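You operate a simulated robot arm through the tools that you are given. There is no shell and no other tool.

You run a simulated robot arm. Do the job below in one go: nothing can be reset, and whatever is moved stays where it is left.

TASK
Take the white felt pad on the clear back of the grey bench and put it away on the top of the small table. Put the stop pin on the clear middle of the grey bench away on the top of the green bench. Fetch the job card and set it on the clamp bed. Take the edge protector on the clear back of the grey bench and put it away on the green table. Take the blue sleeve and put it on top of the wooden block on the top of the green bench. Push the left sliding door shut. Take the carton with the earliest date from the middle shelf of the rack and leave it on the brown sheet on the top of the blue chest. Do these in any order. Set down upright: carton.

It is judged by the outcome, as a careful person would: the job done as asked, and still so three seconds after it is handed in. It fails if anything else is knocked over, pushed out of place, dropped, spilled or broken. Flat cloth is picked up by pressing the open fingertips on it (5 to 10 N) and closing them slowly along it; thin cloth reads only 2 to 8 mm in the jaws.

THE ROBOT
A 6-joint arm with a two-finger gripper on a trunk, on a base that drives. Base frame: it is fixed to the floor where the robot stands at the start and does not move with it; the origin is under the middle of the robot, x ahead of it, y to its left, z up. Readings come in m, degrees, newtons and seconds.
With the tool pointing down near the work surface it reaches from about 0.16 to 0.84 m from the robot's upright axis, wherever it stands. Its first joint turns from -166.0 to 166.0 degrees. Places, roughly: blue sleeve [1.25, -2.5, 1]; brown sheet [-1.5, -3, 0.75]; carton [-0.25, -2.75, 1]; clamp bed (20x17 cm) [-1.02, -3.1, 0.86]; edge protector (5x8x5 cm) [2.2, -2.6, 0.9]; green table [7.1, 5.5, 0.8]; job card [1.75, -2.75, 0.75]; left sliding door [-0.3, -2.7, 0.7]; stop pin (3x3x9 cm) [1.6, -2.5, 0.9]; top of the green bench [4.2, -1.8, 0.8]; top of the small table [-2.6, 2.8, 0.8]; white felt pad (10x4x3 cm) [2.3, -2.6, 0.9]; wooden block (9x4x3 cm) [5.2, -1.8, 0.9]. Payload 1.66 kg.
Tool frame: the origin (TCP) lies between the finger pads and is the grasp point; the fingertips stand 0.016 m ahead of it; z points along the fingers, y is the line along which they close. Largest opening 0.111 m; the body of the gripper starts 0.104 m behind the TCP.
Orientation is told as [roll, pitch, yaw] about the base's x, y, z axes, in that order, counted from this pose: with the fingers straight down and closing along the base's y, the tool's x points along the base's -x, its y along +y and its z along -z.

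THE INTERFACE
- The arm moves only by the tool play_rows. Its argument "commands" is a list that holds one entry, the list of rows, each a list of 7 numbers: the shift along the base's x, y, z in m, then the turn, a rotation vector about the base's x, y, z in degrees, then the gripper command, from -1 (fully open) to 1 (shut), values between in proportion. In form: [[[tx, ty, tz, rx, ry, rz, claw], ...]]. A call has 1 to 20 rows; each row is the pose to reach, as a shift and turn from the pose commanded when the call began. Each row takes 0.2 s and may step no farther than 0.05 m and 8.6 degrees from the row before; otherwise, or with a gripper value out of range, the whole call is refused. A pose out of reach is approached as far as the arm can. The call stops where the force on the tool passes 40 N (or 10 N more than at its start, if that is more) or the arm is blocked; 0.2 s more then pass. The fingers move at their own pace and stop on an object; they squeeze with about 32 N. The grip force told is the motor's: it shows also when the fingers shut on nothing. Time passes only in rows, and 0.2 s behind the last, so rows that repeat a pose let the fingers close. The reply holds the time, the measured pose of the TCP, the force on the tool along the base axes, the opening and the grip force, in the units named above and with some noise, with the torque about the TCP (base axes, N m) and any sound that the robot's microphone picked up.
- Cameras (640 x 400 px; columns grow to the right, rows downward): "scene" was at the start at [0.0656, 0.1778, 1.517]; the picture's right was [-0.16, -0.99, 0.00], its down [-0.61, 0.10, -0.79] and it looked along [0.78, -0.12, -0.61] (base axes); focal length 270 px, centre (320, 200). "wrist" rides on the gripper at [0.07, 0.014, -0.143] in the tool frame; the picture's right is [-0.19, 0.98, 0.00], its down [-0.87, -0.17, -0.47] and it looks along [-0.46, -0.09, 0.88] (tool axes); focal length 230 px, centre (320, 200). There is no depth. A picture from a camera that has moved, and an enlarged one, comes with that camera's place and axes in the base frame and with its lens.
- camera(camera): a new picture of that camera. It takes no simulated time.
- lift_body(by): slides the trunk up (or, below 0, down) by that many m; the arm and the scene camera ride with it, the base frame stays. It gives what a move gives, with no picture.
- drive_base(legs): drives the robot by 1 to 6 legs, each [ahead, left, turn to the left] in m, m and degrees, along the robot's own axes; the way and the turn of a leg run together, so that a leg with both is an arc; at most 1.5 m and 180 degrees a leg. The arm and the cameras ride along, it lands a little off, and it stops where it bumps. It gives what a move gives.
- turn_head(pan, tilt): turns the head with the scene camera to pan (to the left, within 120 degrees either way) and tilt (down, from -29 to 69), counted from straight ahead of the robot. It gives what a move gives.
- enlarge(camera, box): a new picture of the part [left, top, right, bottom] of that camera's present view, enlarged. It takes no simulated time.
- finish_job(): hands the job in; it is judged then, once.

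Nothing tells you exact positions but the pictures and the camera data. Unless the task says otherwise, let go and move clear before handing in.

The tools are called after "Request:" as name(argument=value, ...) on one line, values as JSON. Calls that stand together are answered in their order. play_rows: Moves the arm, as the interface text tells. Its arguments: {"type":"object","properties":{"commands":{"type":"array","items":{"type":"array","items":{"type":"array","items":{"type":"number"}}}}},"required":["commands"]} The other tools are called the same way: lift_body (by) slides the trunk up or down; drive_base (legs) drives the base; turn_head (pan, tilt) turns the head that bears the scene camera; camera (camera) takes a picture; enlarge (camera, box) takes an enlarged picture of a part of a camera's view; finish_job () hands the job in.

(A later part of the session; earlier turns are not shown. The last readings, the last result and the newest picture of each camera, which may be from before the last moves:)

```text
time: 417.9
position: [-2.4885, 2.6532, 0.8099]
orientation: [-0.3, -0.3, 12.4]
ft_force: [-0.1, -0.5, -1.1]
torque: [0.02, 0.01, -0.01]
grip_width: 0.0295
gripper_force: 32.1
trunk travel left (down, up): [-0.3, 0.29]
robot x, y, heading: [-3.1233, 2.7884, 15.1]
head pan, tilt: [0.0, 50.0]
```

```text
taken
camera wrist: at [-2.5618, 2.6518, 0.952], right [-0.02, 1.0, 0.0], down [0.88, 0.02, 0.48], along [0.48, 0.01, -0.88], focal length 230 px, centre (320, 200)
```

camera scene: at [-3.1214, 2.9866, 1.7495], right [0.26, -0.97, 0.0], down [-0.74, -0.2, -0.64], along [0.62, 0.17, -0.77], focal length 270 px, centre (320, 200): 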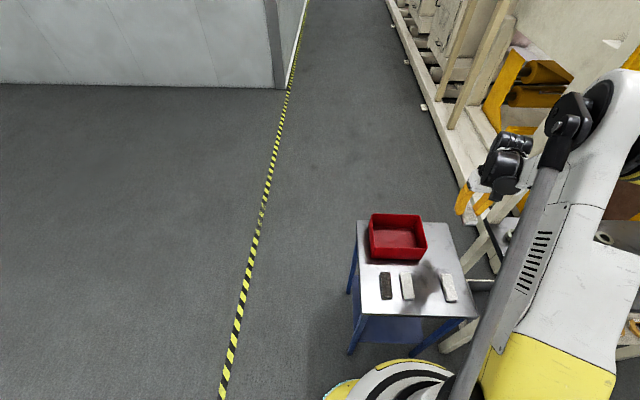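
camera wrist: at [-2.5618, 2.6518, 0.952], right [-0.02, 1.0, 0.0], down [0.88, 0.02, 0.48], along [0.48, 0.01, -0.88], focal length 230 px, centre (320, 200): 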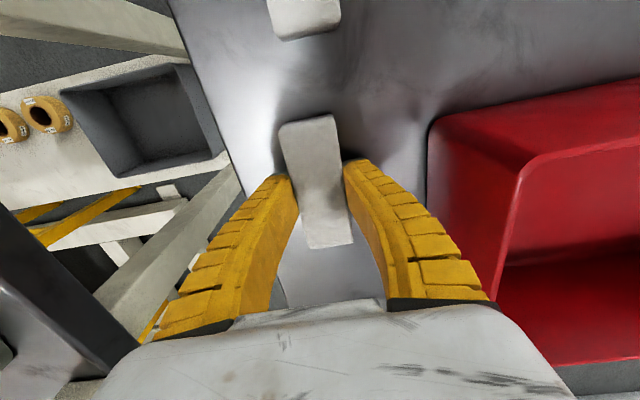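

No contact yet; the table is a bit lower than thought. I continue in small steps.

Request:
play_rows(commands=[[[0, 0, -0.003, 0, 0, 0, 1], [0, 0, -0.006, 0, 0, 0, 1]]])

Request:
play_rows(commands=[[[0, 0, -0.003, 0, 0, 0, 1], [0, 0, -0.006, 0, 0, 0, 1]]])

Request:
play_rows(commands=[[[0, 0, -0.003, 0, 0, 0, 1], [0, 0, -0.006, 0, 0, 0, 1]]])

Request:
camera(camera="wrist")

```text
time: 418.5
position: [-2.4886, 2.6533, 0.8035]
orientation: [-0.2, -0.3, 12.4]
ft_force: [0.9, -0.5, 2.4]
torque: [0.04, -0.07, 0.02]
grip_width: 0.0299
gripper_force: 32.2
trunk travel left (down, up): [-0.3, 0.29]
robot x, y, heading: [-3.1283, 2.7882, 14.9]
head pan, tilt: [0.0, 50.0]
```

```text
time: 419.1
position: [-2.4894, 2.6529, 0.8009]
orientation: [-0.3, -0.4, 12.5]
ft_force: [5.8, 2.0, 21.2]
torque: [-0.02, 0.03, 0.04]
grip_width: 0.0385
gripper_force: 31.9
trunk travel left (down, up): [-0.3, 0.29]
robot x, y, heading: [-3.1277, 2.7894, 14.9]
head pan, tilt: [0.0, 50.0]
```

```text
time: 419.7
position: [-2.4887, 2.652, 0.793]
orientation: [-0.3, -0.4, 12.4]
ft_force: [9.0, -0.5, 25.2]
torque: [0.02, -0.1, 0.04]
grip_width: 0.0463
gripper_force: 31.5
trunk travel left (down, up): [-0.3, 0.29]
robot x, y, heading: [-3.1282, 2.7857, 14.9]
head pan, tilt: [0.0, 50.0]
```

```text
taken
camera wrist: at [-2.5625, 2.6514, 0.9344], right [-0.02, 1.0, 0.0], down [0.88, 0.02, 0.48], along [0.48, 0.01, -0.88], focal length 230 px, centre (320, 200)
```

wrist: 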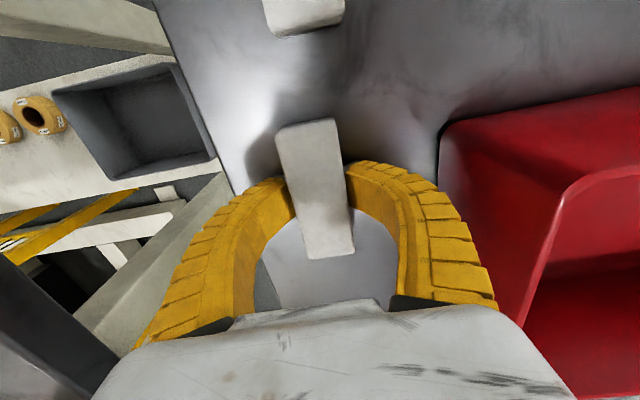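

Contact at about 0.803. I ease back up until the load is gone, then open.

Request:
play_rows(commands=[[[0, 0, 0.004, 0, 0, 0, 1], [0, 0, 0.008, 0, 0, 0, 1], [0, 0, 0.011, 0, 0, 0, 1], [0, 0, 0.011, 0, 0, 0, 1]]])

Request:
camera(camera="wrist")

```text
time: 420.7
position: [-2.4905, 2.6521, 0.8027]
orientation: [-0.1, -0.2, 12.3]
ft_force: [3.7, -1.4, 10.3]
torque: [0.02, -0.08, -0.01]
grip_width: 0.0313
gripper_force: 32.0
trunk travel left (down, up): [-0.3, 0.29]
robot x, y, heading: [-3.1275, 2.7898, 14.9]
head pan, tilt: [0.0, 50.0]
```

```text
taken
camera wrist: at [-2.5628, 2.6513, 0.9451], right [-0.02, 1.0, 0.0], down [0.88, 0.02, 0.48], along [0.48, 0.01, -0.88], focal length 230 px, centre (320, 200)
```

wrist: 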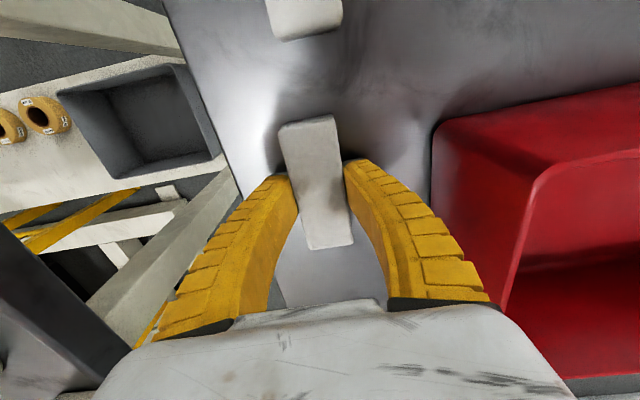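

Request:
play_rows(commands=[[[0, 0, 0.002, 0, 0, 0, 1], [0, 0, 0.002, 0, 0, 0, 0.6], [0, 0, 0.002, 0, 0, 0, 0.4], [0, 0, 0.002, 0, 0, 0, 0.2], [0, 0, 0.002, 0, 0, 0, 0], [0, 0, 0.002, 0, 0, 0, 0]]])

Request:
camera(camera="wrist")

```text
time: 422.1
position: [-2.4891, 2.6528, 0.8057]
orientation: [-0.2, -0.3, 12.4]
ft_force: [1.1, -0.7, -0.2]
torque: [0.01, 0.02, 0.0]
grip_width: 0.0577
gripper_force: 1.7
trunk travel left (down, up): [-0.3, 0.29]
robot x, y, heading: [-3.1264, 2.7886, 14.5]
head pan, tilt: [0.0, 50.0]
```

```text
taken
camera wrist: at [-2.5619, 2.6513, 0.947], right [-0.02, 1.0, 0.0], down [0.88, 0.02, 0.48], along [0.48, 0.01, -0.88], focal length 230 px, centre (320, 200)
```

wrist: 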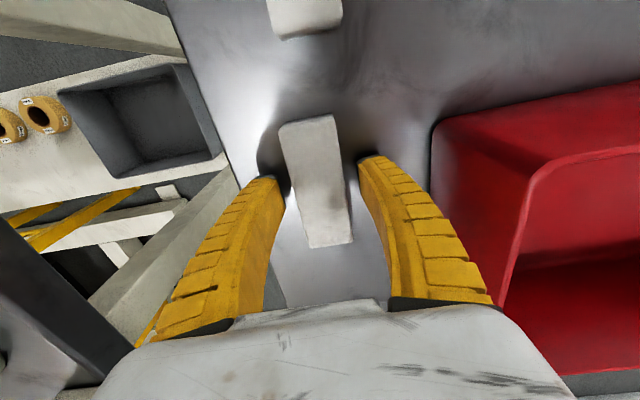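

The pad is released on the table. I raise the hand straight up and move clear.

Request:
play_rows(commands=[[[0, 0, 0.02, 0, 0, 0, 0], [0, 0, 0.06, 0, 0, 0, 0], [0, 0, 0.1, 0, 0, 0, 0], [0, 0, 0.15, 0, 0, 0, 0], [0, 0, 0.2, 0, 0, 0, -0.5], [0, 0, 0.25, 0, 0, 0, -1], [0, 0, 0.3, 0, 0, 0, -1], [-0.03, 0.03, 0.33, 0, 0, 0, -1], [-0.06, 0.06, 0.35, 0, 0, 0, -1]]])

Request:
camera(camera="scene")

Request:
camera(camera="wrist")

```text
refused: row 8 steps farther than a row can; nothing moved
```

```text
taken
camera scene: at [-3.123, 2.987, 1.6995], right [0.26, -0.97, 0.0], down [-0.74, -0.2, -0.64], along [0.62, 0.17, -0.77], focal length 270 px, centre (320, 200)
```

scene: 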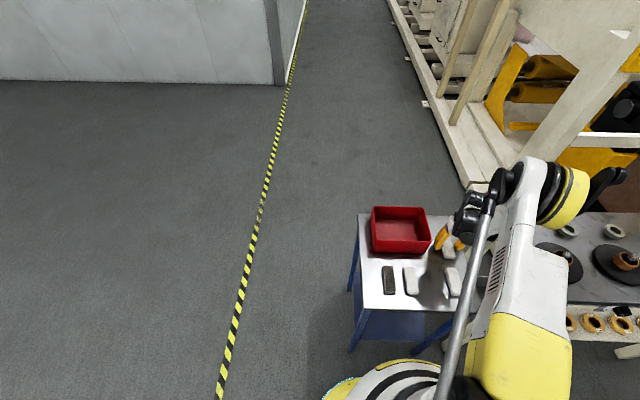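

```text
taken
camera wrist: at [-2.5619, 2.6513, 0.947], right [-0.02, 1.0, 0.0], down [0.88, 0.02, 0.48], along [0.48, 0.01, -0.88], focal length 230 px, centre (320, 200)
```

wrist: 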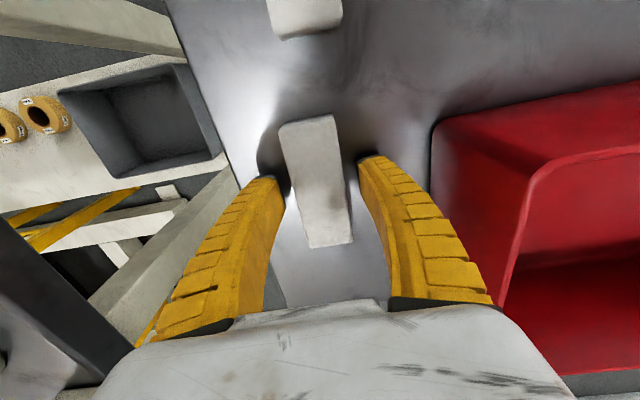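

Request:
play_rows(commands=[[[0, 0, 0.02, 0, 0, 0, 0], [0, 0, 0.06, 0, 0, 0, 0], [0, 0, 0.1, 0, 0, 0, 0], [0, 0, 0.145, 0, 0, 0, 0], [0, 0, 0.19, 0, 0, 0, -0.5], [0, 0, 0.235, 0, 0, 0, -1], [0, 0, 0.28, 0, 0, 0, -1], [-0.02, 0.02, 0.31, 0, 0, 0, -1], [-0.04, 0.04, 0.34, 0, 0, 0, -1], [-0.06, 0.06, 0.37, 0, 0, 0, -1], [-0.08, 0.08, 0.4, 0, 0, 0, -1]]])

Request:
camera(camera="scene")

Request:
camera(camera="wrist")

```text
time: 424.5
position: [-2.5713, 2.7317, 1.2072]
orientation: [-0.3, -0.4, 12.3]
ft_force: [-0.5, -0.2, 0.8]
torque: [0.0, -0.01, -0.01]
grip_width: 0.111
gripper_force: 0.0
trunk travel left (down, up): [-0.3, 0.29]
robot x, y, heading: [-3.1275, 2.7877, 14.9]
head pan, tilt: [0.0, 50.0]
```

```text
taken
camera scene: at [-3.1244, 2.9875, 1.6995], right [0.26, -0.97, 0.0], down [-0.74, -0.2, -0.64], along [0.62, 0.17, -0.77], focal length 270 px, centre (320, 200)
```

scene: 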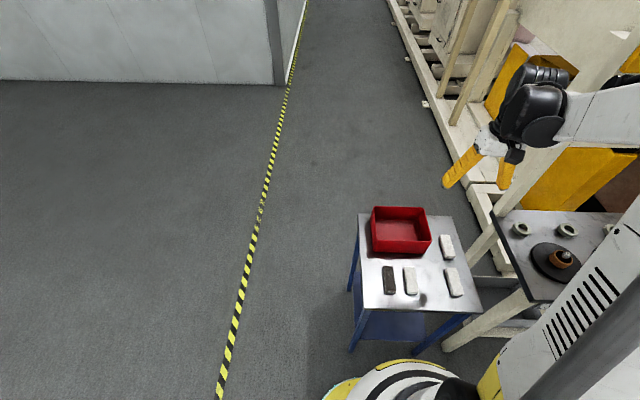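

```text
taken
camera wrist: at [-2.6444, 2.7311, 1.349], right [-0.02, 1.0, 0.0], down [0.88, 0.02, 0.48], along [0.48, 0.01, -0.88], focal length 230 px, centre (320, 200)
```

wrist: 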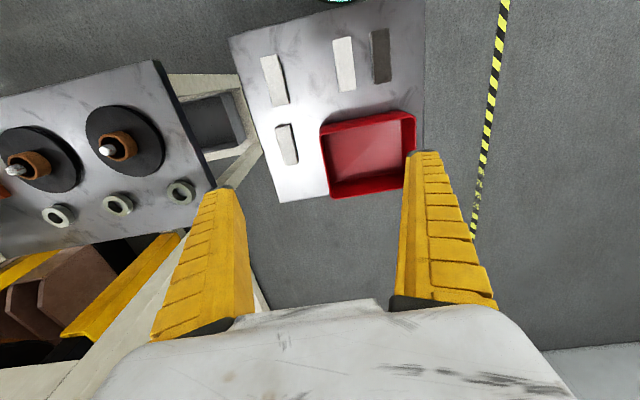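

The pad rests on the small table. I turn back to the aisle heading and stretch the arm ahead again before reversing out between cart and press table.

Request:
drive_base(legs=[[0, 0, 88]])

Request:
play_rows(commands=[[[-0.036, 0.02, 0.012, 0, 0, 0, -1], [-0.073, 0.04, 0.025, 0, 0, 0, -1], [-0.11, 0.06, 0.037, 0, 0, 0, -1], [-0.146, 0.08, 0.05, 0, 0, 0, -1], [-0.183, 0.1, 0.06, 0, 0, 0, -1], [-0.22, 0.12, 0.07, 0, 0, 0, -1], [-0.256, 0.14, 0.085, 0, 0, 0, -1], [-0.293, 0.159, 0.1, 0, 0, 0, -1]]])

Request:
lift_body(by=0.05)

```text
time: 428.7
position: [-3.0493, 3.3428, 1.2066]
orientation: [-0.2, -0.3, 99.8]
ft_force: [0.1, 0.8, 0.3]
torque: [0.03, 0.01, -0.01]
grip_width: 0.1108
gripper_force: 0.0
trunk travel left (down, up): [-0.3, 0.29]
robot x, y, heading: [-3.1283, 2.7888, 102.5]
head pan, tilt: [0.0, 50.0]
```

```text
time: 430.5
position: [-3.3431, 3.5048, 1.3078]
orientation: [-0.3, -0.3, 99.8]
ft_force: [-0.2, 0.3, -0.5]
torque: [0.0, -0.01, 0.03]
grip_width: 0.111
gripper_force: 0.0
trunk travel left (down, up): [-0.3, 0.29]
robot x, y, heading: [-3.1308, 2.7912, 102.5]
head pan, tilt: [0.0, 50.0]
```

```text
time: 431.4
position: [-3.3423, 3.5033, 1.357]
orientation: [-0.2, -0.2, 99.8]
ft_force: [0.3, 0.4, -0.3]
torque: [-0.03, 0.0, 0.02]
grip_width: 0.1111
gripper_force: 0.0
trunk travel left (down, up): [-0.35, 0.24]
robot x, y, heading: [-3.1258, 2.7877, 102.5]
head pan, tilt: [0.0, 50.0]
```

Request:
drive_base(legs=[[-0.4, -0.04, 0]])

Request:
turn_head(pan=115, tilt=50)

Request:
camera(camera="scene")

Request:
turn_head(pan=-115, tilt=45)

Request:
camera(camera="scene")

```text
time: 433.9
position: [-3.2189, 3.118, 1.3578]
orientation: [-0.2, -0.4, 100.0]
ft_force: [0.8, 0.4, -0.2]
torque: [0.03, 0.04, -0.02]
grip_width: 0.111
gripper_force: 0.1
trunk travel left (down, up): [-0.35, 0.24]
robot x, y, heading: [-3.0073, 2.4021, 102.6]
head pan, tilt: [0.0, 50.0]
```

```text
time: 435.8
position: [-3.2197, 3.1196, 1.358]
orientation: [-0.1, -0.3, 100.0]
ft_force: [0.8, 0.8, 0.0]
torque: [0.01, -0.01, 0.0]
grip_width: 0.1109
gripper_force: 0.0
trunk travel left (down, up): [-0.35, 0.24]
robot x, y, heading: [-3.0025, 2.4053, 102.6]
head pan, tilt: [115.0, 50.0]
```

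```text
taken
camera scene: at [-3.2464, 2.297, 1.7495], right [-0.61, 0.79, 0.0], down [0.61, 0.47, -0.64], along [-0.51, -0.39, -0.77], focal length 270 px, centre (320, 200)
```

scene: 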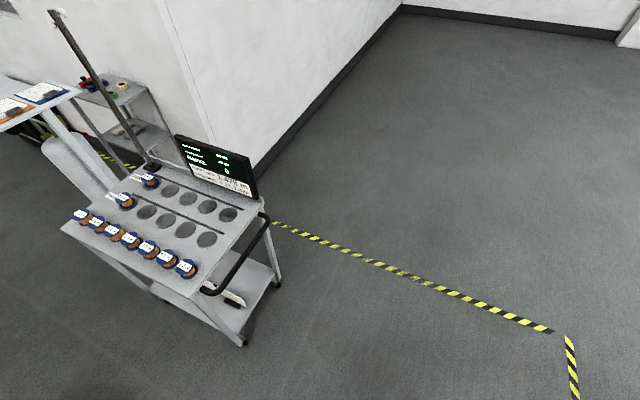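

```text
time: 439.1
position: [-3.2194, 3.1184, 1.358]
orientation: [-0.1, -0.3, 100.0]
ft_force: [0.1, -0.2, 0.9]
torque: [0.01, -0.02, -0.01]
grip_width: 0.1108
gripper_force: 0.0
trunk travel left (down, up): [-0.35, 0.24]
robot x, y, heading: [-3.0046, 2.4023, 102.8]
head pan, tilt: [-115.0, 45.0]
```

```text
taken
camera scene: at [-3.1059, 2.3264, 1.7564], right [-0.21, -0.98, 0.0], down [-0.69, 0.15, -0.71], along [0.69, -0.15, -0.71], focal length 270 px, centre (320, 200)
```

scene: 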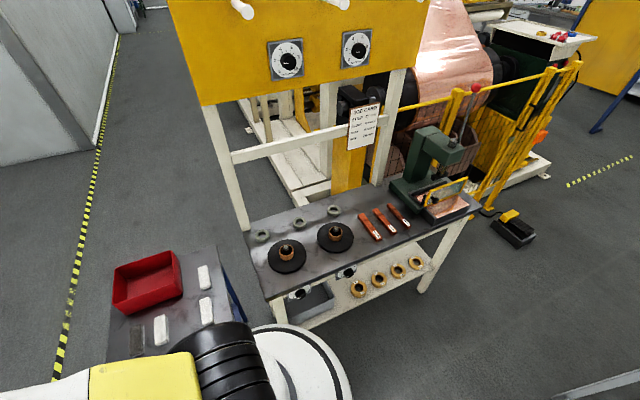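

I am on the corridor's centre line; I reverse straight out past the cart and press table.

Request:
drive_base(legs=[[-0.75, 0, 0], [-0.75, 0, 0]])

```text
time: 446.9
position: [-2.8832, 1.6491, 1.3571]
orientation: [-0.2, -0.3, 100.3]
ft_force: [1.4, -1.1, -0.7]
torque: [0.0, 0.0, -0.02]
grip_width: 0.1108
gripper_force: 0.0
trunk travel left (down, up): [-0.35, 0.24]
robot x, y, heading: [-2.6675, 0.9371, 102.7]
head pan, tilt: [-115.0, 45.0]
```

Clear of the corridor. I go on back to the open floor, lower the trunk again, and look toward the blue bench and rack.

Request:
drive_base(legs=[[-1.17, 0, 0], [-0.6, 0, 0]])

Request:
lift_body(by=-0.2)

Request:
drive_base(legs=[[0, 0, -150]])

Request:
turn_head(pan=0, tilt=20)

Request:
camera(camera="scene")

```text
time: 455.8
position: [-2.4851, -0.0732, 1.3576]
orientation: [-0.2, -0.4, 100.3]
ft_force: [0.5, 0.8, -0.3]
torque: [0.03, 0.0, 0.01]
grip_width: 0.1108
gripper_force: 0.0
trunk travel left (down, up): [-0.35, 0.24]
robot x, y, heading: [-2.2674, -0.7875, 102.9]
head pan, tilt: [-115.0, 45.0]
```

```text
time: 458.0
position: [-2.485, -0.0725, 1.1595]
orientation: [-0.3, -0.3, 100.3]
ft_force: [0.4, -0.5, -0.5]
torque: [-0.01, 0.01, 0.04]
grip_width: 0.1111
gripper_force: 0.1
trunk travel left (down, up): [-0.15, 0.44]
robot x, y, heading: [-2.2639, -0.7858, 103.0]
head pan, tilt: [-115.0, 45.0]
```

```text
time: 464.6
position: [-1.7293, -1.3056, 1.1576]
orientation: [-0.2, -0.3, -50.7]
ft_force: [0.8, -0.4, 0.5]
torque: [0.02, 0.01, 0.01]
grip_width: 0.1111
gripper_force: 0.1
trunk travel left (down, up): [-0.15, 0.44]
robot x, y, heading: [-2.2655, -0.7862, -48.0]
head pan, tilt: [-115.0, 45.0]
```

```text
time: 466.5
position: [-1.7306, -1.3066, 1.158]
orientation: [-0.3, -0.3, -50.7]
ft_force: [0.9, -0.1, 0.3]
torque: [-0.01, -0.03, 0.02]
grip_width: 0.1109
gripper_force: 0.0
trunk travel left (down, up): [-0.15, 0.44]
robot x, y, heading: [-2.2655, -0.7865, -48.2]
head pan, tilt: [0.0, 20.0]
```

```text
taken
camera scene: at [-2.0763, -0.7131, 1.5951], right [-0.75, -0.67, 0.0], down [-0.23, 0.26, -0.94], along [0.63, -0.7, -0.34], focal length 270 px, centre (320, 200)
```

scene: 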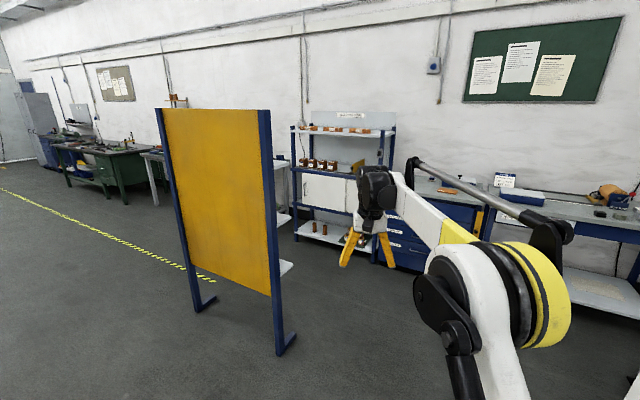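

I see the rack beyond the screen and the blue chest/bench to its right. Let me enlarge both.

Request:
enlarge(camera="scene", box=[270, 100, 420, 280])

Request:
enlarge(camera="scene", box=[380, 150, 640, 320])

```text
2.22 times, centred on (345, 190) of scene
camera zoom: at [-2.0763, -0.7131, 1.5951], right [-0.75, -0.67, 0.0], down [-0.23, 0.26, -0.94], along [0.63, -0.7, -0.34], focal length 600 px, centre (264, 222)
```

zoom: 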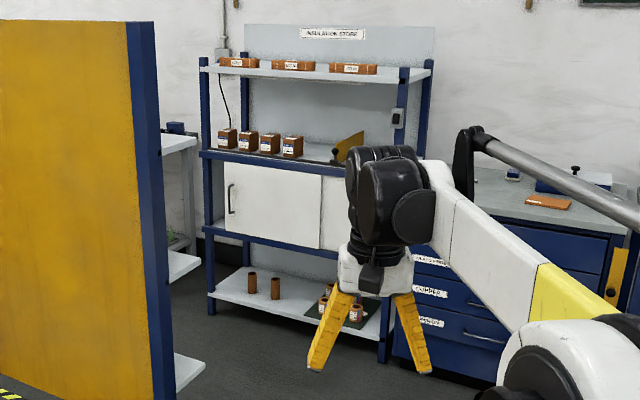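

```text
2.35 times, centred on (510, 235) of scene
camera zoom: at [-2.0763, -0.7131, 1.5951], right [-0.75, -0.67, 0.0], down [-0.23, 0.26, -0.94], along [0.63, -0.7, -0.34], focal length 635 px, centre (-127, 118)
```

zoom: 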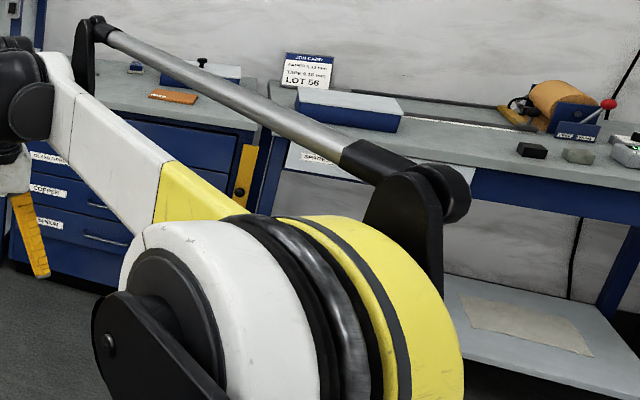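

The rack ("INSULATION STORE") has cartons on its middle shelf and white sliding doors below; the blue drawer chest stands right of it. I drive round the screen to in front of the chest for a closer look.

Request:
drive_base(legs=[[0, 0, -29.3], [0.9, 0.26, 0], [0.4, 0.12, 0]])

Request:
turn_head(pan=15, tilt=25)

Request:
camera(camera="scene")

Request:
turn_head(pan=-5, tilt=30)

Request:
camera(camera="scene")

```text
time: 475.2
position: [-1.4354, -2.7329, 1.1583]
orientation: [-0.2, -0.3, -81.3]
ft_force: [-0.2, -0.3, 0.6]
torque: [0.0, 0.0, -0.01]
grip_width: 0.1111
gripper_force: 0.0
trunk travel left (down, up): [-0.15, 0.44]
robot x, y, heading: [-1.6344, -2.0154, -78.9]
head pan, tilt: [0.0, 20.0]
```

```text
time: 475.9
position: [-1.4359, -2.7333, 1.1588]
orientation: [-0.2, -0.3, -81.2]
ft_force: [-0.1, 0.7, -0.4]
torque: [0.0, 0.0, -0.02]
grip_width: 0.111
gripper_force: 0.1
trunk travel left (down, up): [-0.15, 0.44]
robot x, y, heading: [-1.6351, -2.0161, -78.5]
head pan, tilt: [15.0, 25.0]
```

```text
taken
camera scene: at [-1.4117, -2.0375, 1.587], right [-0.9, -0.44, 0.0], down [-0.19, 0.38, -0.91], along [0.4, -0.81, -0.42], focal length 270 px, centre (320, 200)
```

scene: 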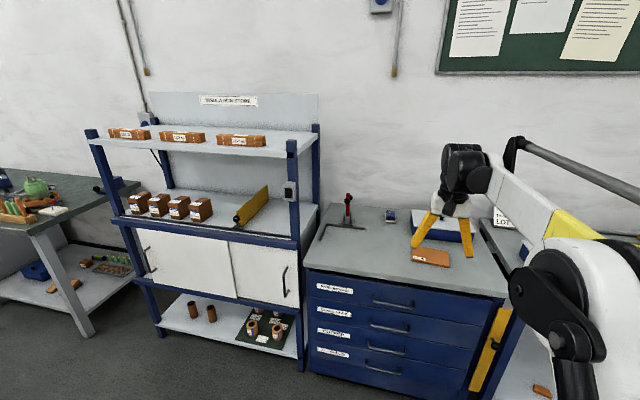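

```text
time: 476.8
position: [-1.4365, -2.7317, 1.1578]
orientation: [-0.2, -0.3, -81.3]
ft_force: [0.0, 0.5, -0.1]
torque: [-0.02, -0.02, 0.0]
grip_width: 0.111
gripper_force: 0.1
trunk travel left (down, up): [-0.15, 0.44]
robot x, y, heading: [-1.6394, -2.0147, -78.5]
head pan, tilt: [-5.0, 30.0]
```

```text
taken
camera scene: at [-1.4425, -2.0447, 1.5791], right [-0.99, -0.11, 0.0], down [-0.06, 0.5, -0.87], along [0.1, -0.86, -0.5], focal length 270 px, centre (320, 200)
```

scene: 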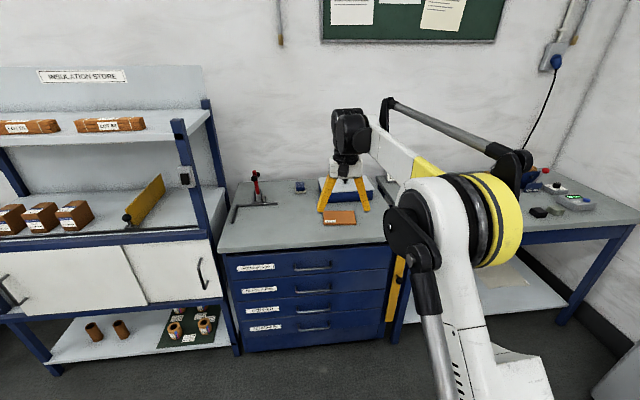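

Now I see the chest: a clamp with a red handle at left, the brown sheet at front middle. I enlarge these.

Request:
enlarge(camera="scene", box=[210, 150, 410, 270])

Request:
enlarge(camera="scene", box=[0, 170, 240, 330])

Request:
turn_head(pan=20, tilt=25)

Request:
enlarge(camera="scene", box=[100, 170, 360, 360])

```text
3.20 times, centred on (310, 210) of scene
camera zoom: at [-1.4425, -2.0447, 1.5791], right [-0.99, -0.11, 0.0], down [-0.06, 0.5, -0.87], along [0.1, -0.86, -0.5], focal length 864 px, centre (352, 168)
```

zoom: 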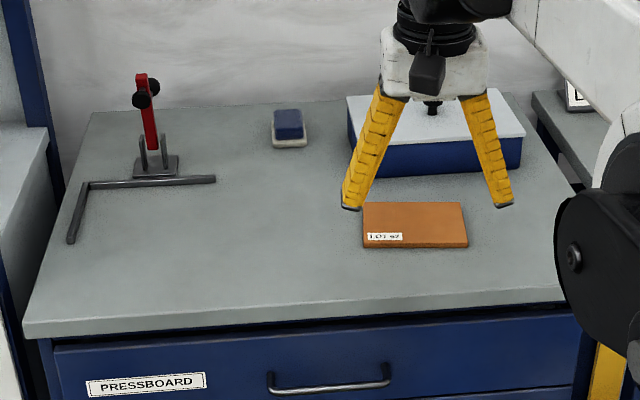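

```text
2.50 times, centred on (120, 250) of scene
camera zoom: at [-1.4425, -2.0447, 1.5791], right [-0.99, -0.11, 0.0], down [-0.06, 0.5, -0.87], along [0.1, -0.86, -0.5], focal length 675 px, centre (820, 75)
```

zoom: 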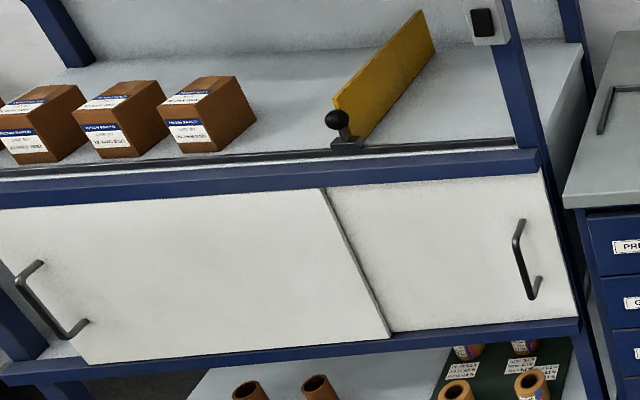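

```text
time: 477.7
position: [-1.4366, -2.7334, 1.1587]
orientation: [-0.2, -0.3, -81.2]
ft_force: [-0.7, -0.3, -0.7]
torque: [0.04, 0.01, -0.01]
grip_width: 0.1109
gripper_force: 0.0
trunk travel left (down, up): [-0.15, 0.44]
robot x, y, heading: [-1.6397, -2.0113, -78.7]
head pan, tilt: [20.0, 25.0]
```

```text
2.11 times, centred on (230, 265) of scene
camera zoom: at [-1.4047, -2.0336, 1.587], right [-0.85, -0.52, 0.0], down [-0.22, 0.36, -0.91], along [0.47, -0.77, -0.42], focal length 568 px, centre (510, 63)
```

zoom: 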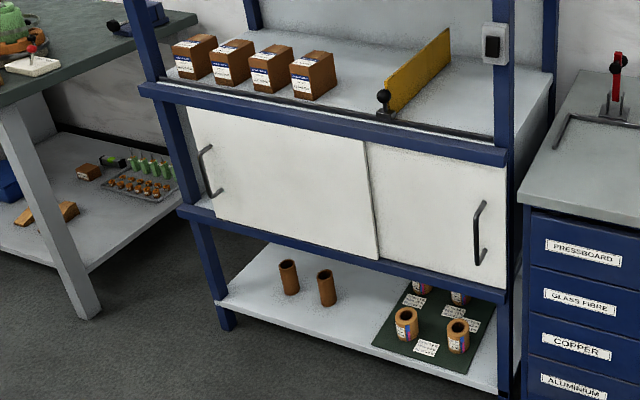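

The left sliding door stands a little open (gap at its left edge) and four dated cartons stand on the middle shelf. I draw the arm in and slide over in front of the rack.

Request:
play_rows(commands=[[[-0.016, 0.043, 0, 0, 0, 0, -1], [-0.032, 0.087, 0, 0, 0, 0, -1], [-0.048, 0.13, 0, 0, 0, 0, -1], [-0.064, 0.174, 0, 0, 0, 0, -1], [-0.08, 0.217, 0, 0, 0, 0, -1], [-0.096, 0.26, 0, 0, 0, 0, -1], [-0.112, 0.304, 0, 0, 0, 0, -1]]])

Request:
drive_base(legs=[[0.15, 0.5, 0], [0.15, 0.55, 0]])

Request:
turn_head(pan=10, tilt=35)

Request:
camera(camera="scene")

```text
time: 479.3
position: [-1.5498, -2.4274, 1.1588]
orientation: [-0.1, -0.3, -81.2]
ft_force: [-0.1, 0.7, -0.2]
torque: [-0.02, 0.0, 0.0]
grip_width: 0.111
gripper_force: 0.0
trunk travel left (down, up): [-0.15, 0.44]
robot x, y, heading: [-1.6361, -2.0129, -78.7]
head pan, tilt: [20.0, 25.0]
```

```text
time: 485.1
position: [-0.4846, -2.5335, 1.1595]
orientation: [-0.2, -0.4, -82.0]
ft_force: [0.2, 0.3, 0.2]
torque: [-0.02, -0.01, 0.01]
grip_width: 0.1108
gripper_force: 0.1
trunk travel left (down, up): [-0.15, 0.44]
robot x, y, heading: [-0.5648, -2.1152, -79.6]
head pan, tilt: [20.0, 25.0]
```

```text
time: 485.8
position: [-0.4864, -2.5333, 1.1589]
orientation: [-0.2, -0.2, -82.1]
ft_force: [0.9, 0.2, -0.1]
torque: [-0.01, 0.0, -0.02]
grip_width: 0.1106
gripper_force: 0.1
trunk travel left (down, up): [-0.15, 0.44]
robot x, y, heading: [-0.5657, -2.1164, -79.5]
head pan, tilt: [10.0, 35.0]
```

```text
taken
camera scene: at [-0.3504, -2.1425, 1.5713], right [-0.94, -0.35, 0.0], down [-0.2, 0.54, -0.82], along [0.29, -0.77, -0.57], focal length 270 px, centre (320, 200)
```

scene: 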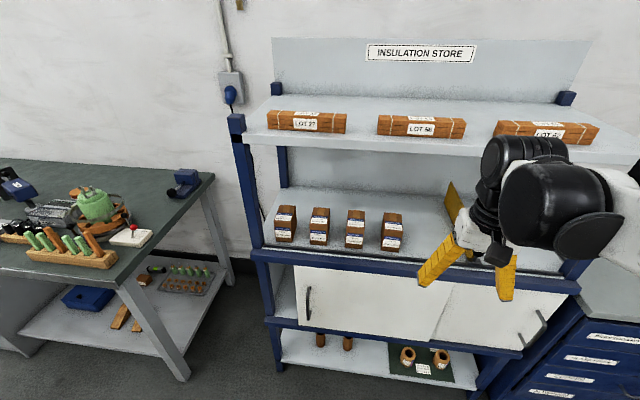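

Request:
enlarge(camera="scene", box=[265, 190, 345, 260])

Request:
enlarge(camera="scene", box=[335, 190, 415, 260])

Request:
enlarge(camera="scene", box=[250, 240, 450, 380])

```text
5.71 times, centred on (305, 225) of scene
camera zoom: at [-0.3504, -2.1425, 1.5713], right [-0.94, -0.35, 0.0], down [-0.2, 0.54, -0.82], along [0.29, -0.77, -0.57], focal length 1542 px, centre (406, 57)
```

zoom: 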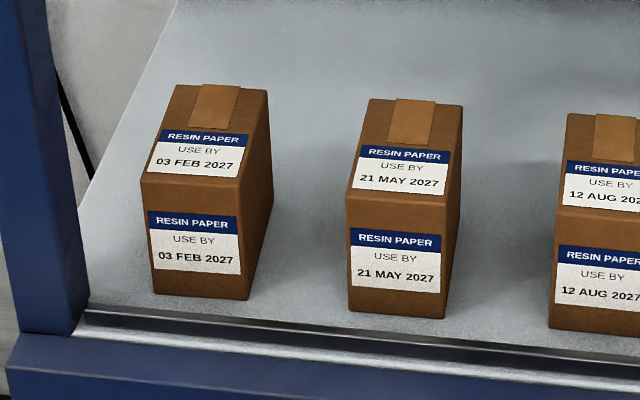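

```text
5.71 times, centred on (375, 225) of scene
camera zoom: at [-0.3504, -2.1425, 1.5713], right [-0.94, -0.35, 0.0], down [-0.2, 0.54, -0.82], along [0.29, -0.77, -0.57], focal length 1542 px, centre (6, 57)
```

zoom: 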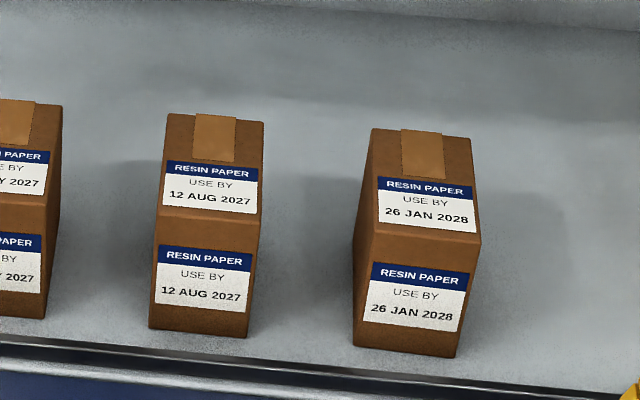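

```text
2.86 times, centred on (350, 310) of scene
camera zoom: at [-0.3504, -2.1425, 1.5713], right [-0.94, -0.35, 0.0], down [-0.2, 0.54, -0.82], along [0.29, -0.77, -0.57], focal length 771 px, centre (234, -114)
```

zoom: 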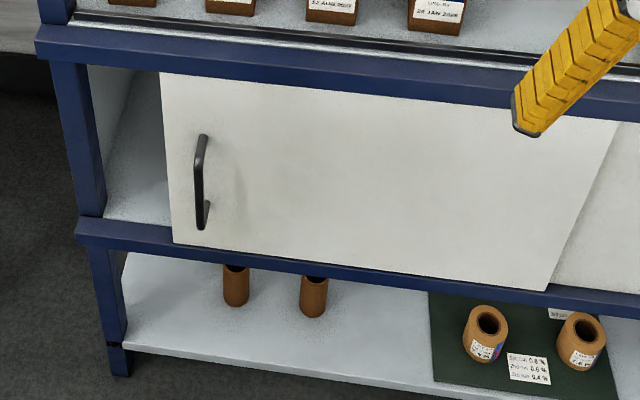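

The earliest use-by date is 03 FEB 2027 – the leftmost carton, about 5.6 cm wide, near (0.01,-2.78) on a shelf at z ≈ 0.93. The left door must slide about 8 cm left (toward +x). I slide over in front of them.

Request:
drive_base(legs=[[0.02, 0.4, 2]])

Request:
turn_head(pan=-5, tilt=45)

Request:
camera(camera="scene")

Request:
camera(camera="wrist")

```text
time: 488.3
position: [-0.0802, -2.4702, 1.1588]
orientation: [-0.3, -0.3, -79.7]
ft_force: [-0.7, 0.1, 0.2]
torque: [0.01, 0.04, 0.0]
grip_width: 0.1106
gripper_force: 0.1
trunk travel left (down, up): [-0.15, 0.44]
robot x, y, heading: [-0.1763, -2.0538, -77.1]
head pan, tilt: [10.0, 35.0]
```

```text
time: 489.1
position: [-0.0799, -2.4706, 1.159]
orientation: [-0.2, -0.2, -79.7]
ft_force: [0.0, 0.2, 0.6]
torque: [0.03, -0.02, 0.01]
grip_width: 0.1109
gripper_force: 0.1
trunk travel left (down, up): [-0.15, 0.44]
robot x, y, heading: [-0.1764, -2.0581, -77.1]
head pan, tilt: [-5.0, 45.0]
```

```text
taken
camera scene: at [0.0156, -2.0732, 1.5565], right [-0.99, -0.14, 0.0], down [-0.1, 0.7, -0.71], along [0.1, -0.7, -0.71], focal length 270 px, centre (320, 200)
```

scene: 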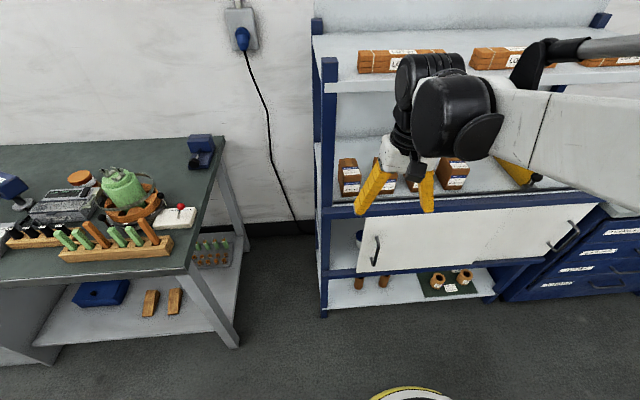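

```text
taken
camera wrist: at [-0.0795, -2.3974, 1.3007], right [1.0, -0.01, 0.0], down [-0.01, -0.88, 0.48], along [-0.01, -0.48, -0.88], focal length 230 px, centre (320, 200)
```

wrist: 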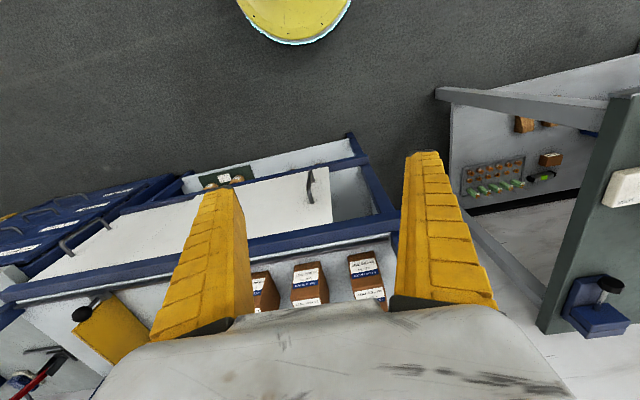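

Carton 1's front face is centred at (0.001,-2.728); its centre at about (0.011,-2.772). I tilt the gripper 45° forward and go to a pre-grasp point in front of and above it.

Request:
play_rows(commands=[[[0, 0, 0, -7.3, -1.5, 0.43, -1], [0, 0, 0, -14.6, -3, 0.85, -1], [0, 0, 0, -21.9, -4.5, 1.28, -1], [0, 0, 0, -29.2, -6, 1.7, -0.7], [0, 0, 0, -36.5, -7.5, 2.13, -0.5], [0, 0, 0, -43.77, -9.03, 2.56, -0.5], [0.015, -0.045, -0.015, -43.77, -9.03, 2.56, -0.5], [0.03, -0.09, -0.03, -43.77, -9.03, 2.56, -0.5], [0.045, -0.135, -0.045, -43.77, -9.03, 2.56, -0.5], [0.06, -0.18, -0.06, -43.77, -9.03, 2.56, -0.5]]])

Request:
camera(camera="wrist")

Request:
camera(camera="scene")

```text
time: 491.2
position: [-0.0201, -2.6515, 1.0978]
orientation: [-0.3, -44.9, -77.0]
ft_force: [0.6, -0.4, -0.2]
torque: [0.03, -0.04, 0.0]
grip_width: 0.0847
gripper_force: 0.6
trunk travel left (down, up): [-0.15, 0.44]
robot x, y, heading: [-0.1784, -2.0569, -77.0]
head pan, tilt: [-5.0, 45.0]
```

```text
taken
camera wrist: at [-0.0412, -2.5017, 1.1509], right [0.99, 0.09, 0.13], down [-0.1, -0.31, 0.95], along [0.12, -0.95, -0.3], focal length 230 px, centre (320, 200)
```

wrist: 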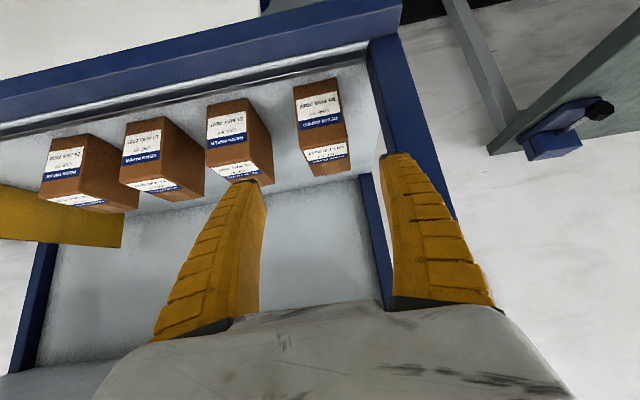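

```text
taken
camera scene: at [0.016, -2.0746, 1.5563], right [-0.99, -0.14, 0.0], down [-0.1, 0.7, -0.71], along [0.1, -0.7, -0.71], focal length 270 px, centre (320, 200)
```

scene: 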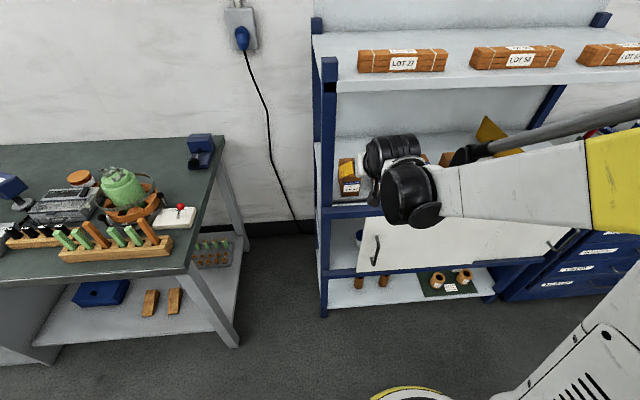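

The carton is where I computed; space is tight between the left post and the next carton, so I aim 12 mm to the right of the carton's middle and open to 95 mm. I advance halfway along the tool axis and check.

Request:
play_rows(commands=[[[-0.009, 0, -0.006, 0, 0, 0, -0.71], [-0.0042, -0.0207, -0.0272, 0, 0, 0, -0.71], [0.0005, -0.0413, -0.0484, 0, 0, 0, -0.71], [0.0037, -0.055, -0.0626, 0, 0, 0, -0.71]]])

Request:
camera(camera="wrist")

Request:
enlarge(camera="scene", box=[310, 110, 490, 250])

```text
time: 492.2
position: [-0.0179, -2.704, 1.0361]
orientation: [-0.3, -45.0, -77.0]
ft_force: [-0.2, -0.1, 0.3]
torque: [-0.01, -0.01, 0.0]
grip_width: 0.0957
gripper_force: 0.7
trunk travel left (down, up): [-0.15, 0.44]
robot x, y, heading: [-0.178, -2.0569, -77.4]
head pan, tilt: [-5.0, 45.0]
```

```text
taken
camera wrist: at [-0.0373, -2.5554, 1.0891], right [0.99, 0.09, 0.13], down [-0.1, -0.31, 0.95], along [0.12, -0.95, -0.3], focal length 230 px, centre (320, 200)
```

wrist: 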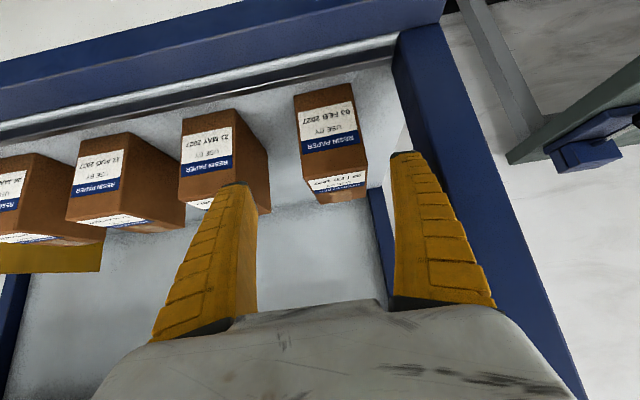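

```text
2.86 times, centred on (400, 180) of scene
camera zoom: at [0.0156, -2.0736, 1.5564], right [-0.99, -0.14, 0.0], down [-0.1, 0.7, -0.71], along [0.1, -0.7, -0.71], focal length 771 px, centre (91, 257)
```

zoom: 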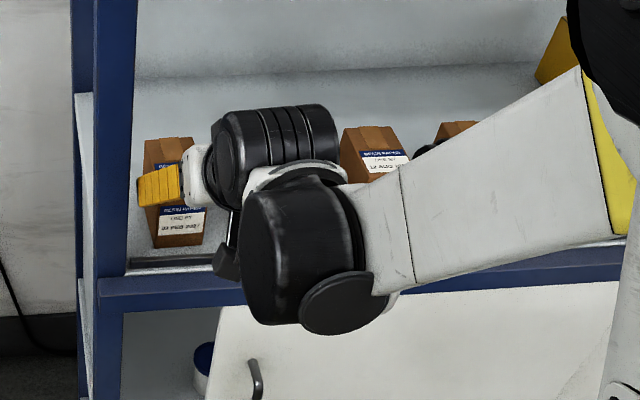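

Clearances on both sides look like about 1 cm. I advance the remaining 8.6 cm along the tool axis.

Request:
play_rows(commands=[[[0.004, -0.0175, -0.018, 0, 0, 0, -0.71], [0.008, -0.035, -0.036, 0, 0, 0, -0.71], [0.0115, -0.05, -0.051, 0, 0, 0, -0.71], [0.0137, -0.0595, -0.0611, 0, 0, 0, -0.71]]])

Request:
camera(camera="wrist")

Request:
enlarge(camera="scene", box=[310, 110, 490, 250])

```text
time: 493.2
position: [-0.0028, -2.7641, 0.975]
orientation: [-0.3, -44.9, -76.9]
ft_force: [0.7, -1.1, 1.8]
torque: [0.04, -0.11, -0.11]
grip_width: 0.0961
gripper_force: 0.9
trunk travel left (down, up): [-0.15, 0.44]
robot x, y, heading: [-0.1758, -2.0547, -77.0]
head pan, tilt: [-5.0, 45.0]
```

```text
taken
camera wrist: at [-0.0242, -2.6154, 1.0262], right [0.99, 0.09, 0.13], down [-0.1, -0.31, 0.95], along [0.12, -0.95, -0.3], focal length 230 px, centre (320, 200)
```

wrist: 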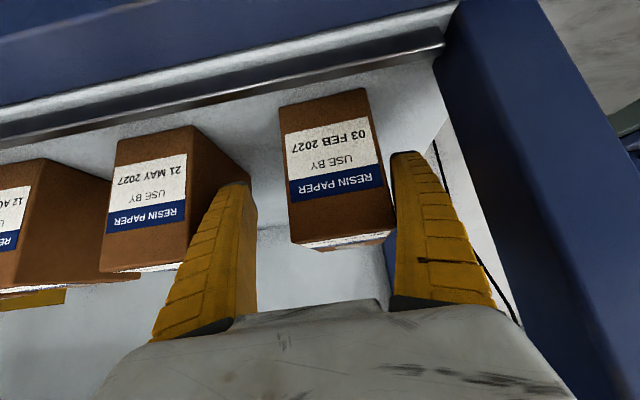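

```text
2.86 times, centred on (400, 180) of scene
camera zoom: at [0.0158, -2.0734, 1.5564], right [-0.99, -0.14, 0.0], down [-0.1, 0.7, -0.71], along [0.1, -0.7, -0.71], focal length 771 px, centre (91, 257)
```

zoom: 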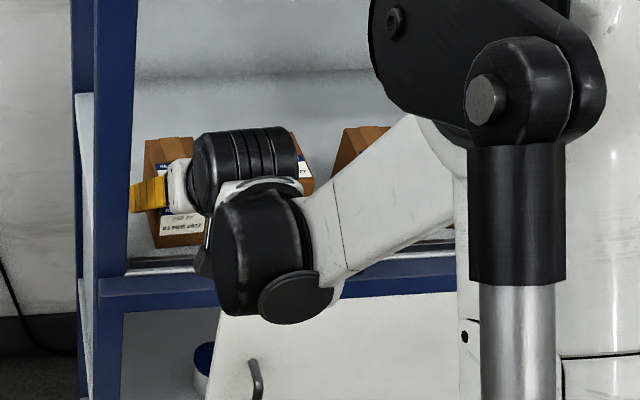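

The 03 FEB 2027 carton is between the fingers. I close slowly.

Request:
play_rows(commands=[[[0, 0, 0, 0, 0, 0, -0.6], [0, 0, 0, 0, 0, 0, -0.5], [0, 0, 0, 0, 0, 0, -0.4], [0, 0, 0, 0, 0, 0, -0.3], [0, 0, 0, 0, 0, 0, -0.2], [0, 0, 0, 0, 0, 0, -0.1], [0, 0, 0, 0, 0, 0, 0], [0, 0, 0, 0, 0, 0, 0.3], [0, 0, 0, 0, 0, 0, 1], [0, 0, 0, 0, 0, 0, 1], [0, 0, 0, 0, 0, 0, 1]]])

Request:
camera(camera="wrist")

```text
time: 495.6
position: [-0.0026, -2.7644, 0.9756]
orientation: [-0.3, -44.9, -76.9]
ft_force: [-0.4, 0.3, 1.8]
torque: [0.01, 0.2, 0.11]
grip_width: 0.0565
gripper_force: 31.9
trunk travel left (down, up): [-0.15, 0.44]
robot x, y, heading: [-0.1754, -2.0529, -77.1]
head pan, tilt: [-5.0, 45.0]
```

```text
taken
camera wrist: at [-0.0247, -2.6151, 1.0267], right [0.99, 0.09, 0.13], down [-0.1, -0.31, 0.95], along [0.12, -0.95, -0.3], focal length 230 px, centre (320, 200)
```

wrist: 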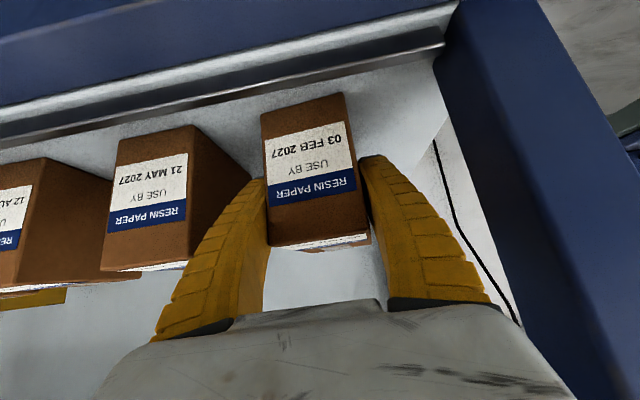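

Gripped at 56.5 mm. I lift 4 cm and draw it straight out of the rack.

Request:
play_rows(commands=[[[0, 0, 0.01, 0, 0, 0, 1], [0, 0, 0.025, 0, 0, 0, 1], [0, 0, 0.04, 0, 0, 0, 1], [-0.006, 0.027, 0.045, 0, 0, 0, 1], [-0.015, 0.065, 0.05, 0, 0, 0, 1], [-0.025, 0.108, 0.055, 0, 0, 0, 1], [-0.035, 0.15, 0.06, 0, 0, 0, 1], [-0.045, 0.195, 0.065, 0, 0, 0, 1], [-0.056, 0.24, 0.07, 0, 0, 0, 1]]])

Request:
camera(camera="wrist")

Request:
camera(camera="scene")

```text
time: 497.6
position: [-0.0559, -2.522, 1.0465]
orientation: [-0.2, -45.0, -76.9]
ft_force: [0.4, 0.7, -2.9]
torque: [0.06, 0.0, -0.02]
grip_width: 0.0561
gripper_force: 31.9
trunk travel left (down, up): [-0.15, 0.44]
robot x, y, heading: [-0.1782, -2.0509, -76.9]
head pan, tilt: [-5.0, 45.0]
```

```text
taken
camera wrist: at [-0.0781, -2.3728, 1.098], right [0.99, 0.09, 0.13], down [-0.1, -0.31, 0.95], along [0.12, -0.95, -0.29], focal length 230 px, centre (320, 200)
```

wrist: 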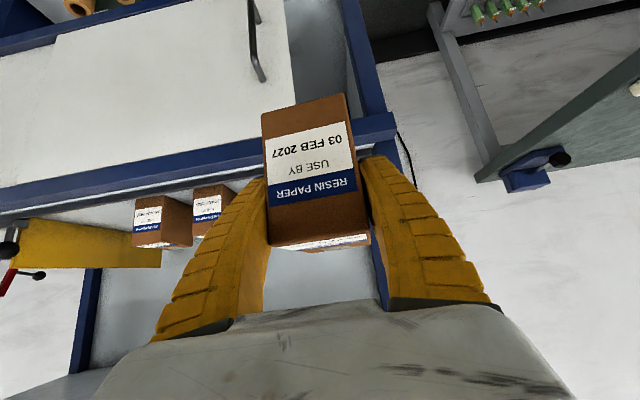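

```text
taken
camera scene: at [0.0152, -2.0721, 1.5565], right [-0.99, -0.14, 0.0], down [-0.1, 0.7, -0.71], along [0.1, -0.7, -0.71], focal length 270 px, centre (320, 200)
```

scene: 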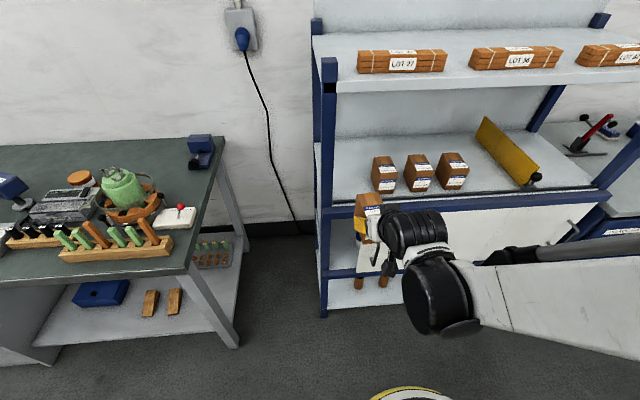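

The carton is out and the other three stand untouched. I slide right along the rack toward the chest.

Request:
drive_base(legs=[[-0.1, 0, 0], [0, -1.0, 0], [0, -0.42, 0]])

Request:
turn_head(pan=10, tilt=40)

Request:
camera(camera="scene")

```text
time: 505.8
position: [-1.4725, -2.7311, 1.0478]
orientation: [-0.2, -45.1, -78.2]
ft_force: [-0.5, 0.8, -2.5]
torque: [0.07, 0.03, 0.0]
grip_width: 0.0558
gripper_force: 31.9
trunk travel left (down, up): [-0.15, 0.44]
robot x, y, heading: [-1.5826, -2.2608, -78.5]
head pan, tilt: [-5.0, 45.0]
```

```text
time: 506.5
position: [-1.4726, -2.7305, 1.0478]
orientation: [-0.3, -45.0, -78.3]
ft_force: [-0.8, 0.4, -3.7]
torque: [0.08, 0.06, -0.02]
grip_width: 0.0557
gripper_force: 32.0
trunk travel left (down, up): [-0.15, 0.44]
robot x, y, heading: [-1.583, -2.2622, -78.4]
head pan, tilt: [10.0, 40.0]
```

```text
taken
camera scene: at [-1.3686, -2.2797, 1.5637], right [-0.93, -0.37, 0.0], down [-0.24, 0.6, -0.77], along [0.28, -0.71, -0.64], focal length 270 px, centre (320, 200)
```

scene: 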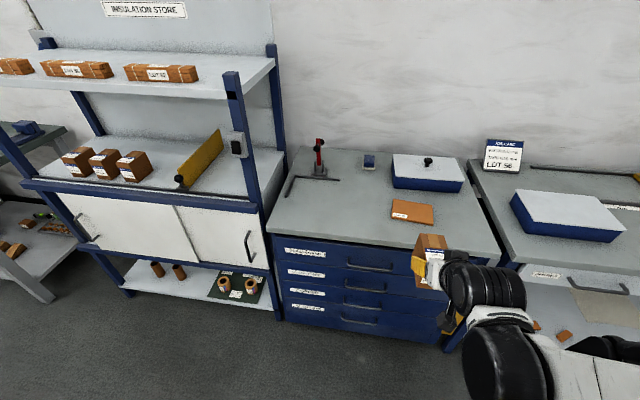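

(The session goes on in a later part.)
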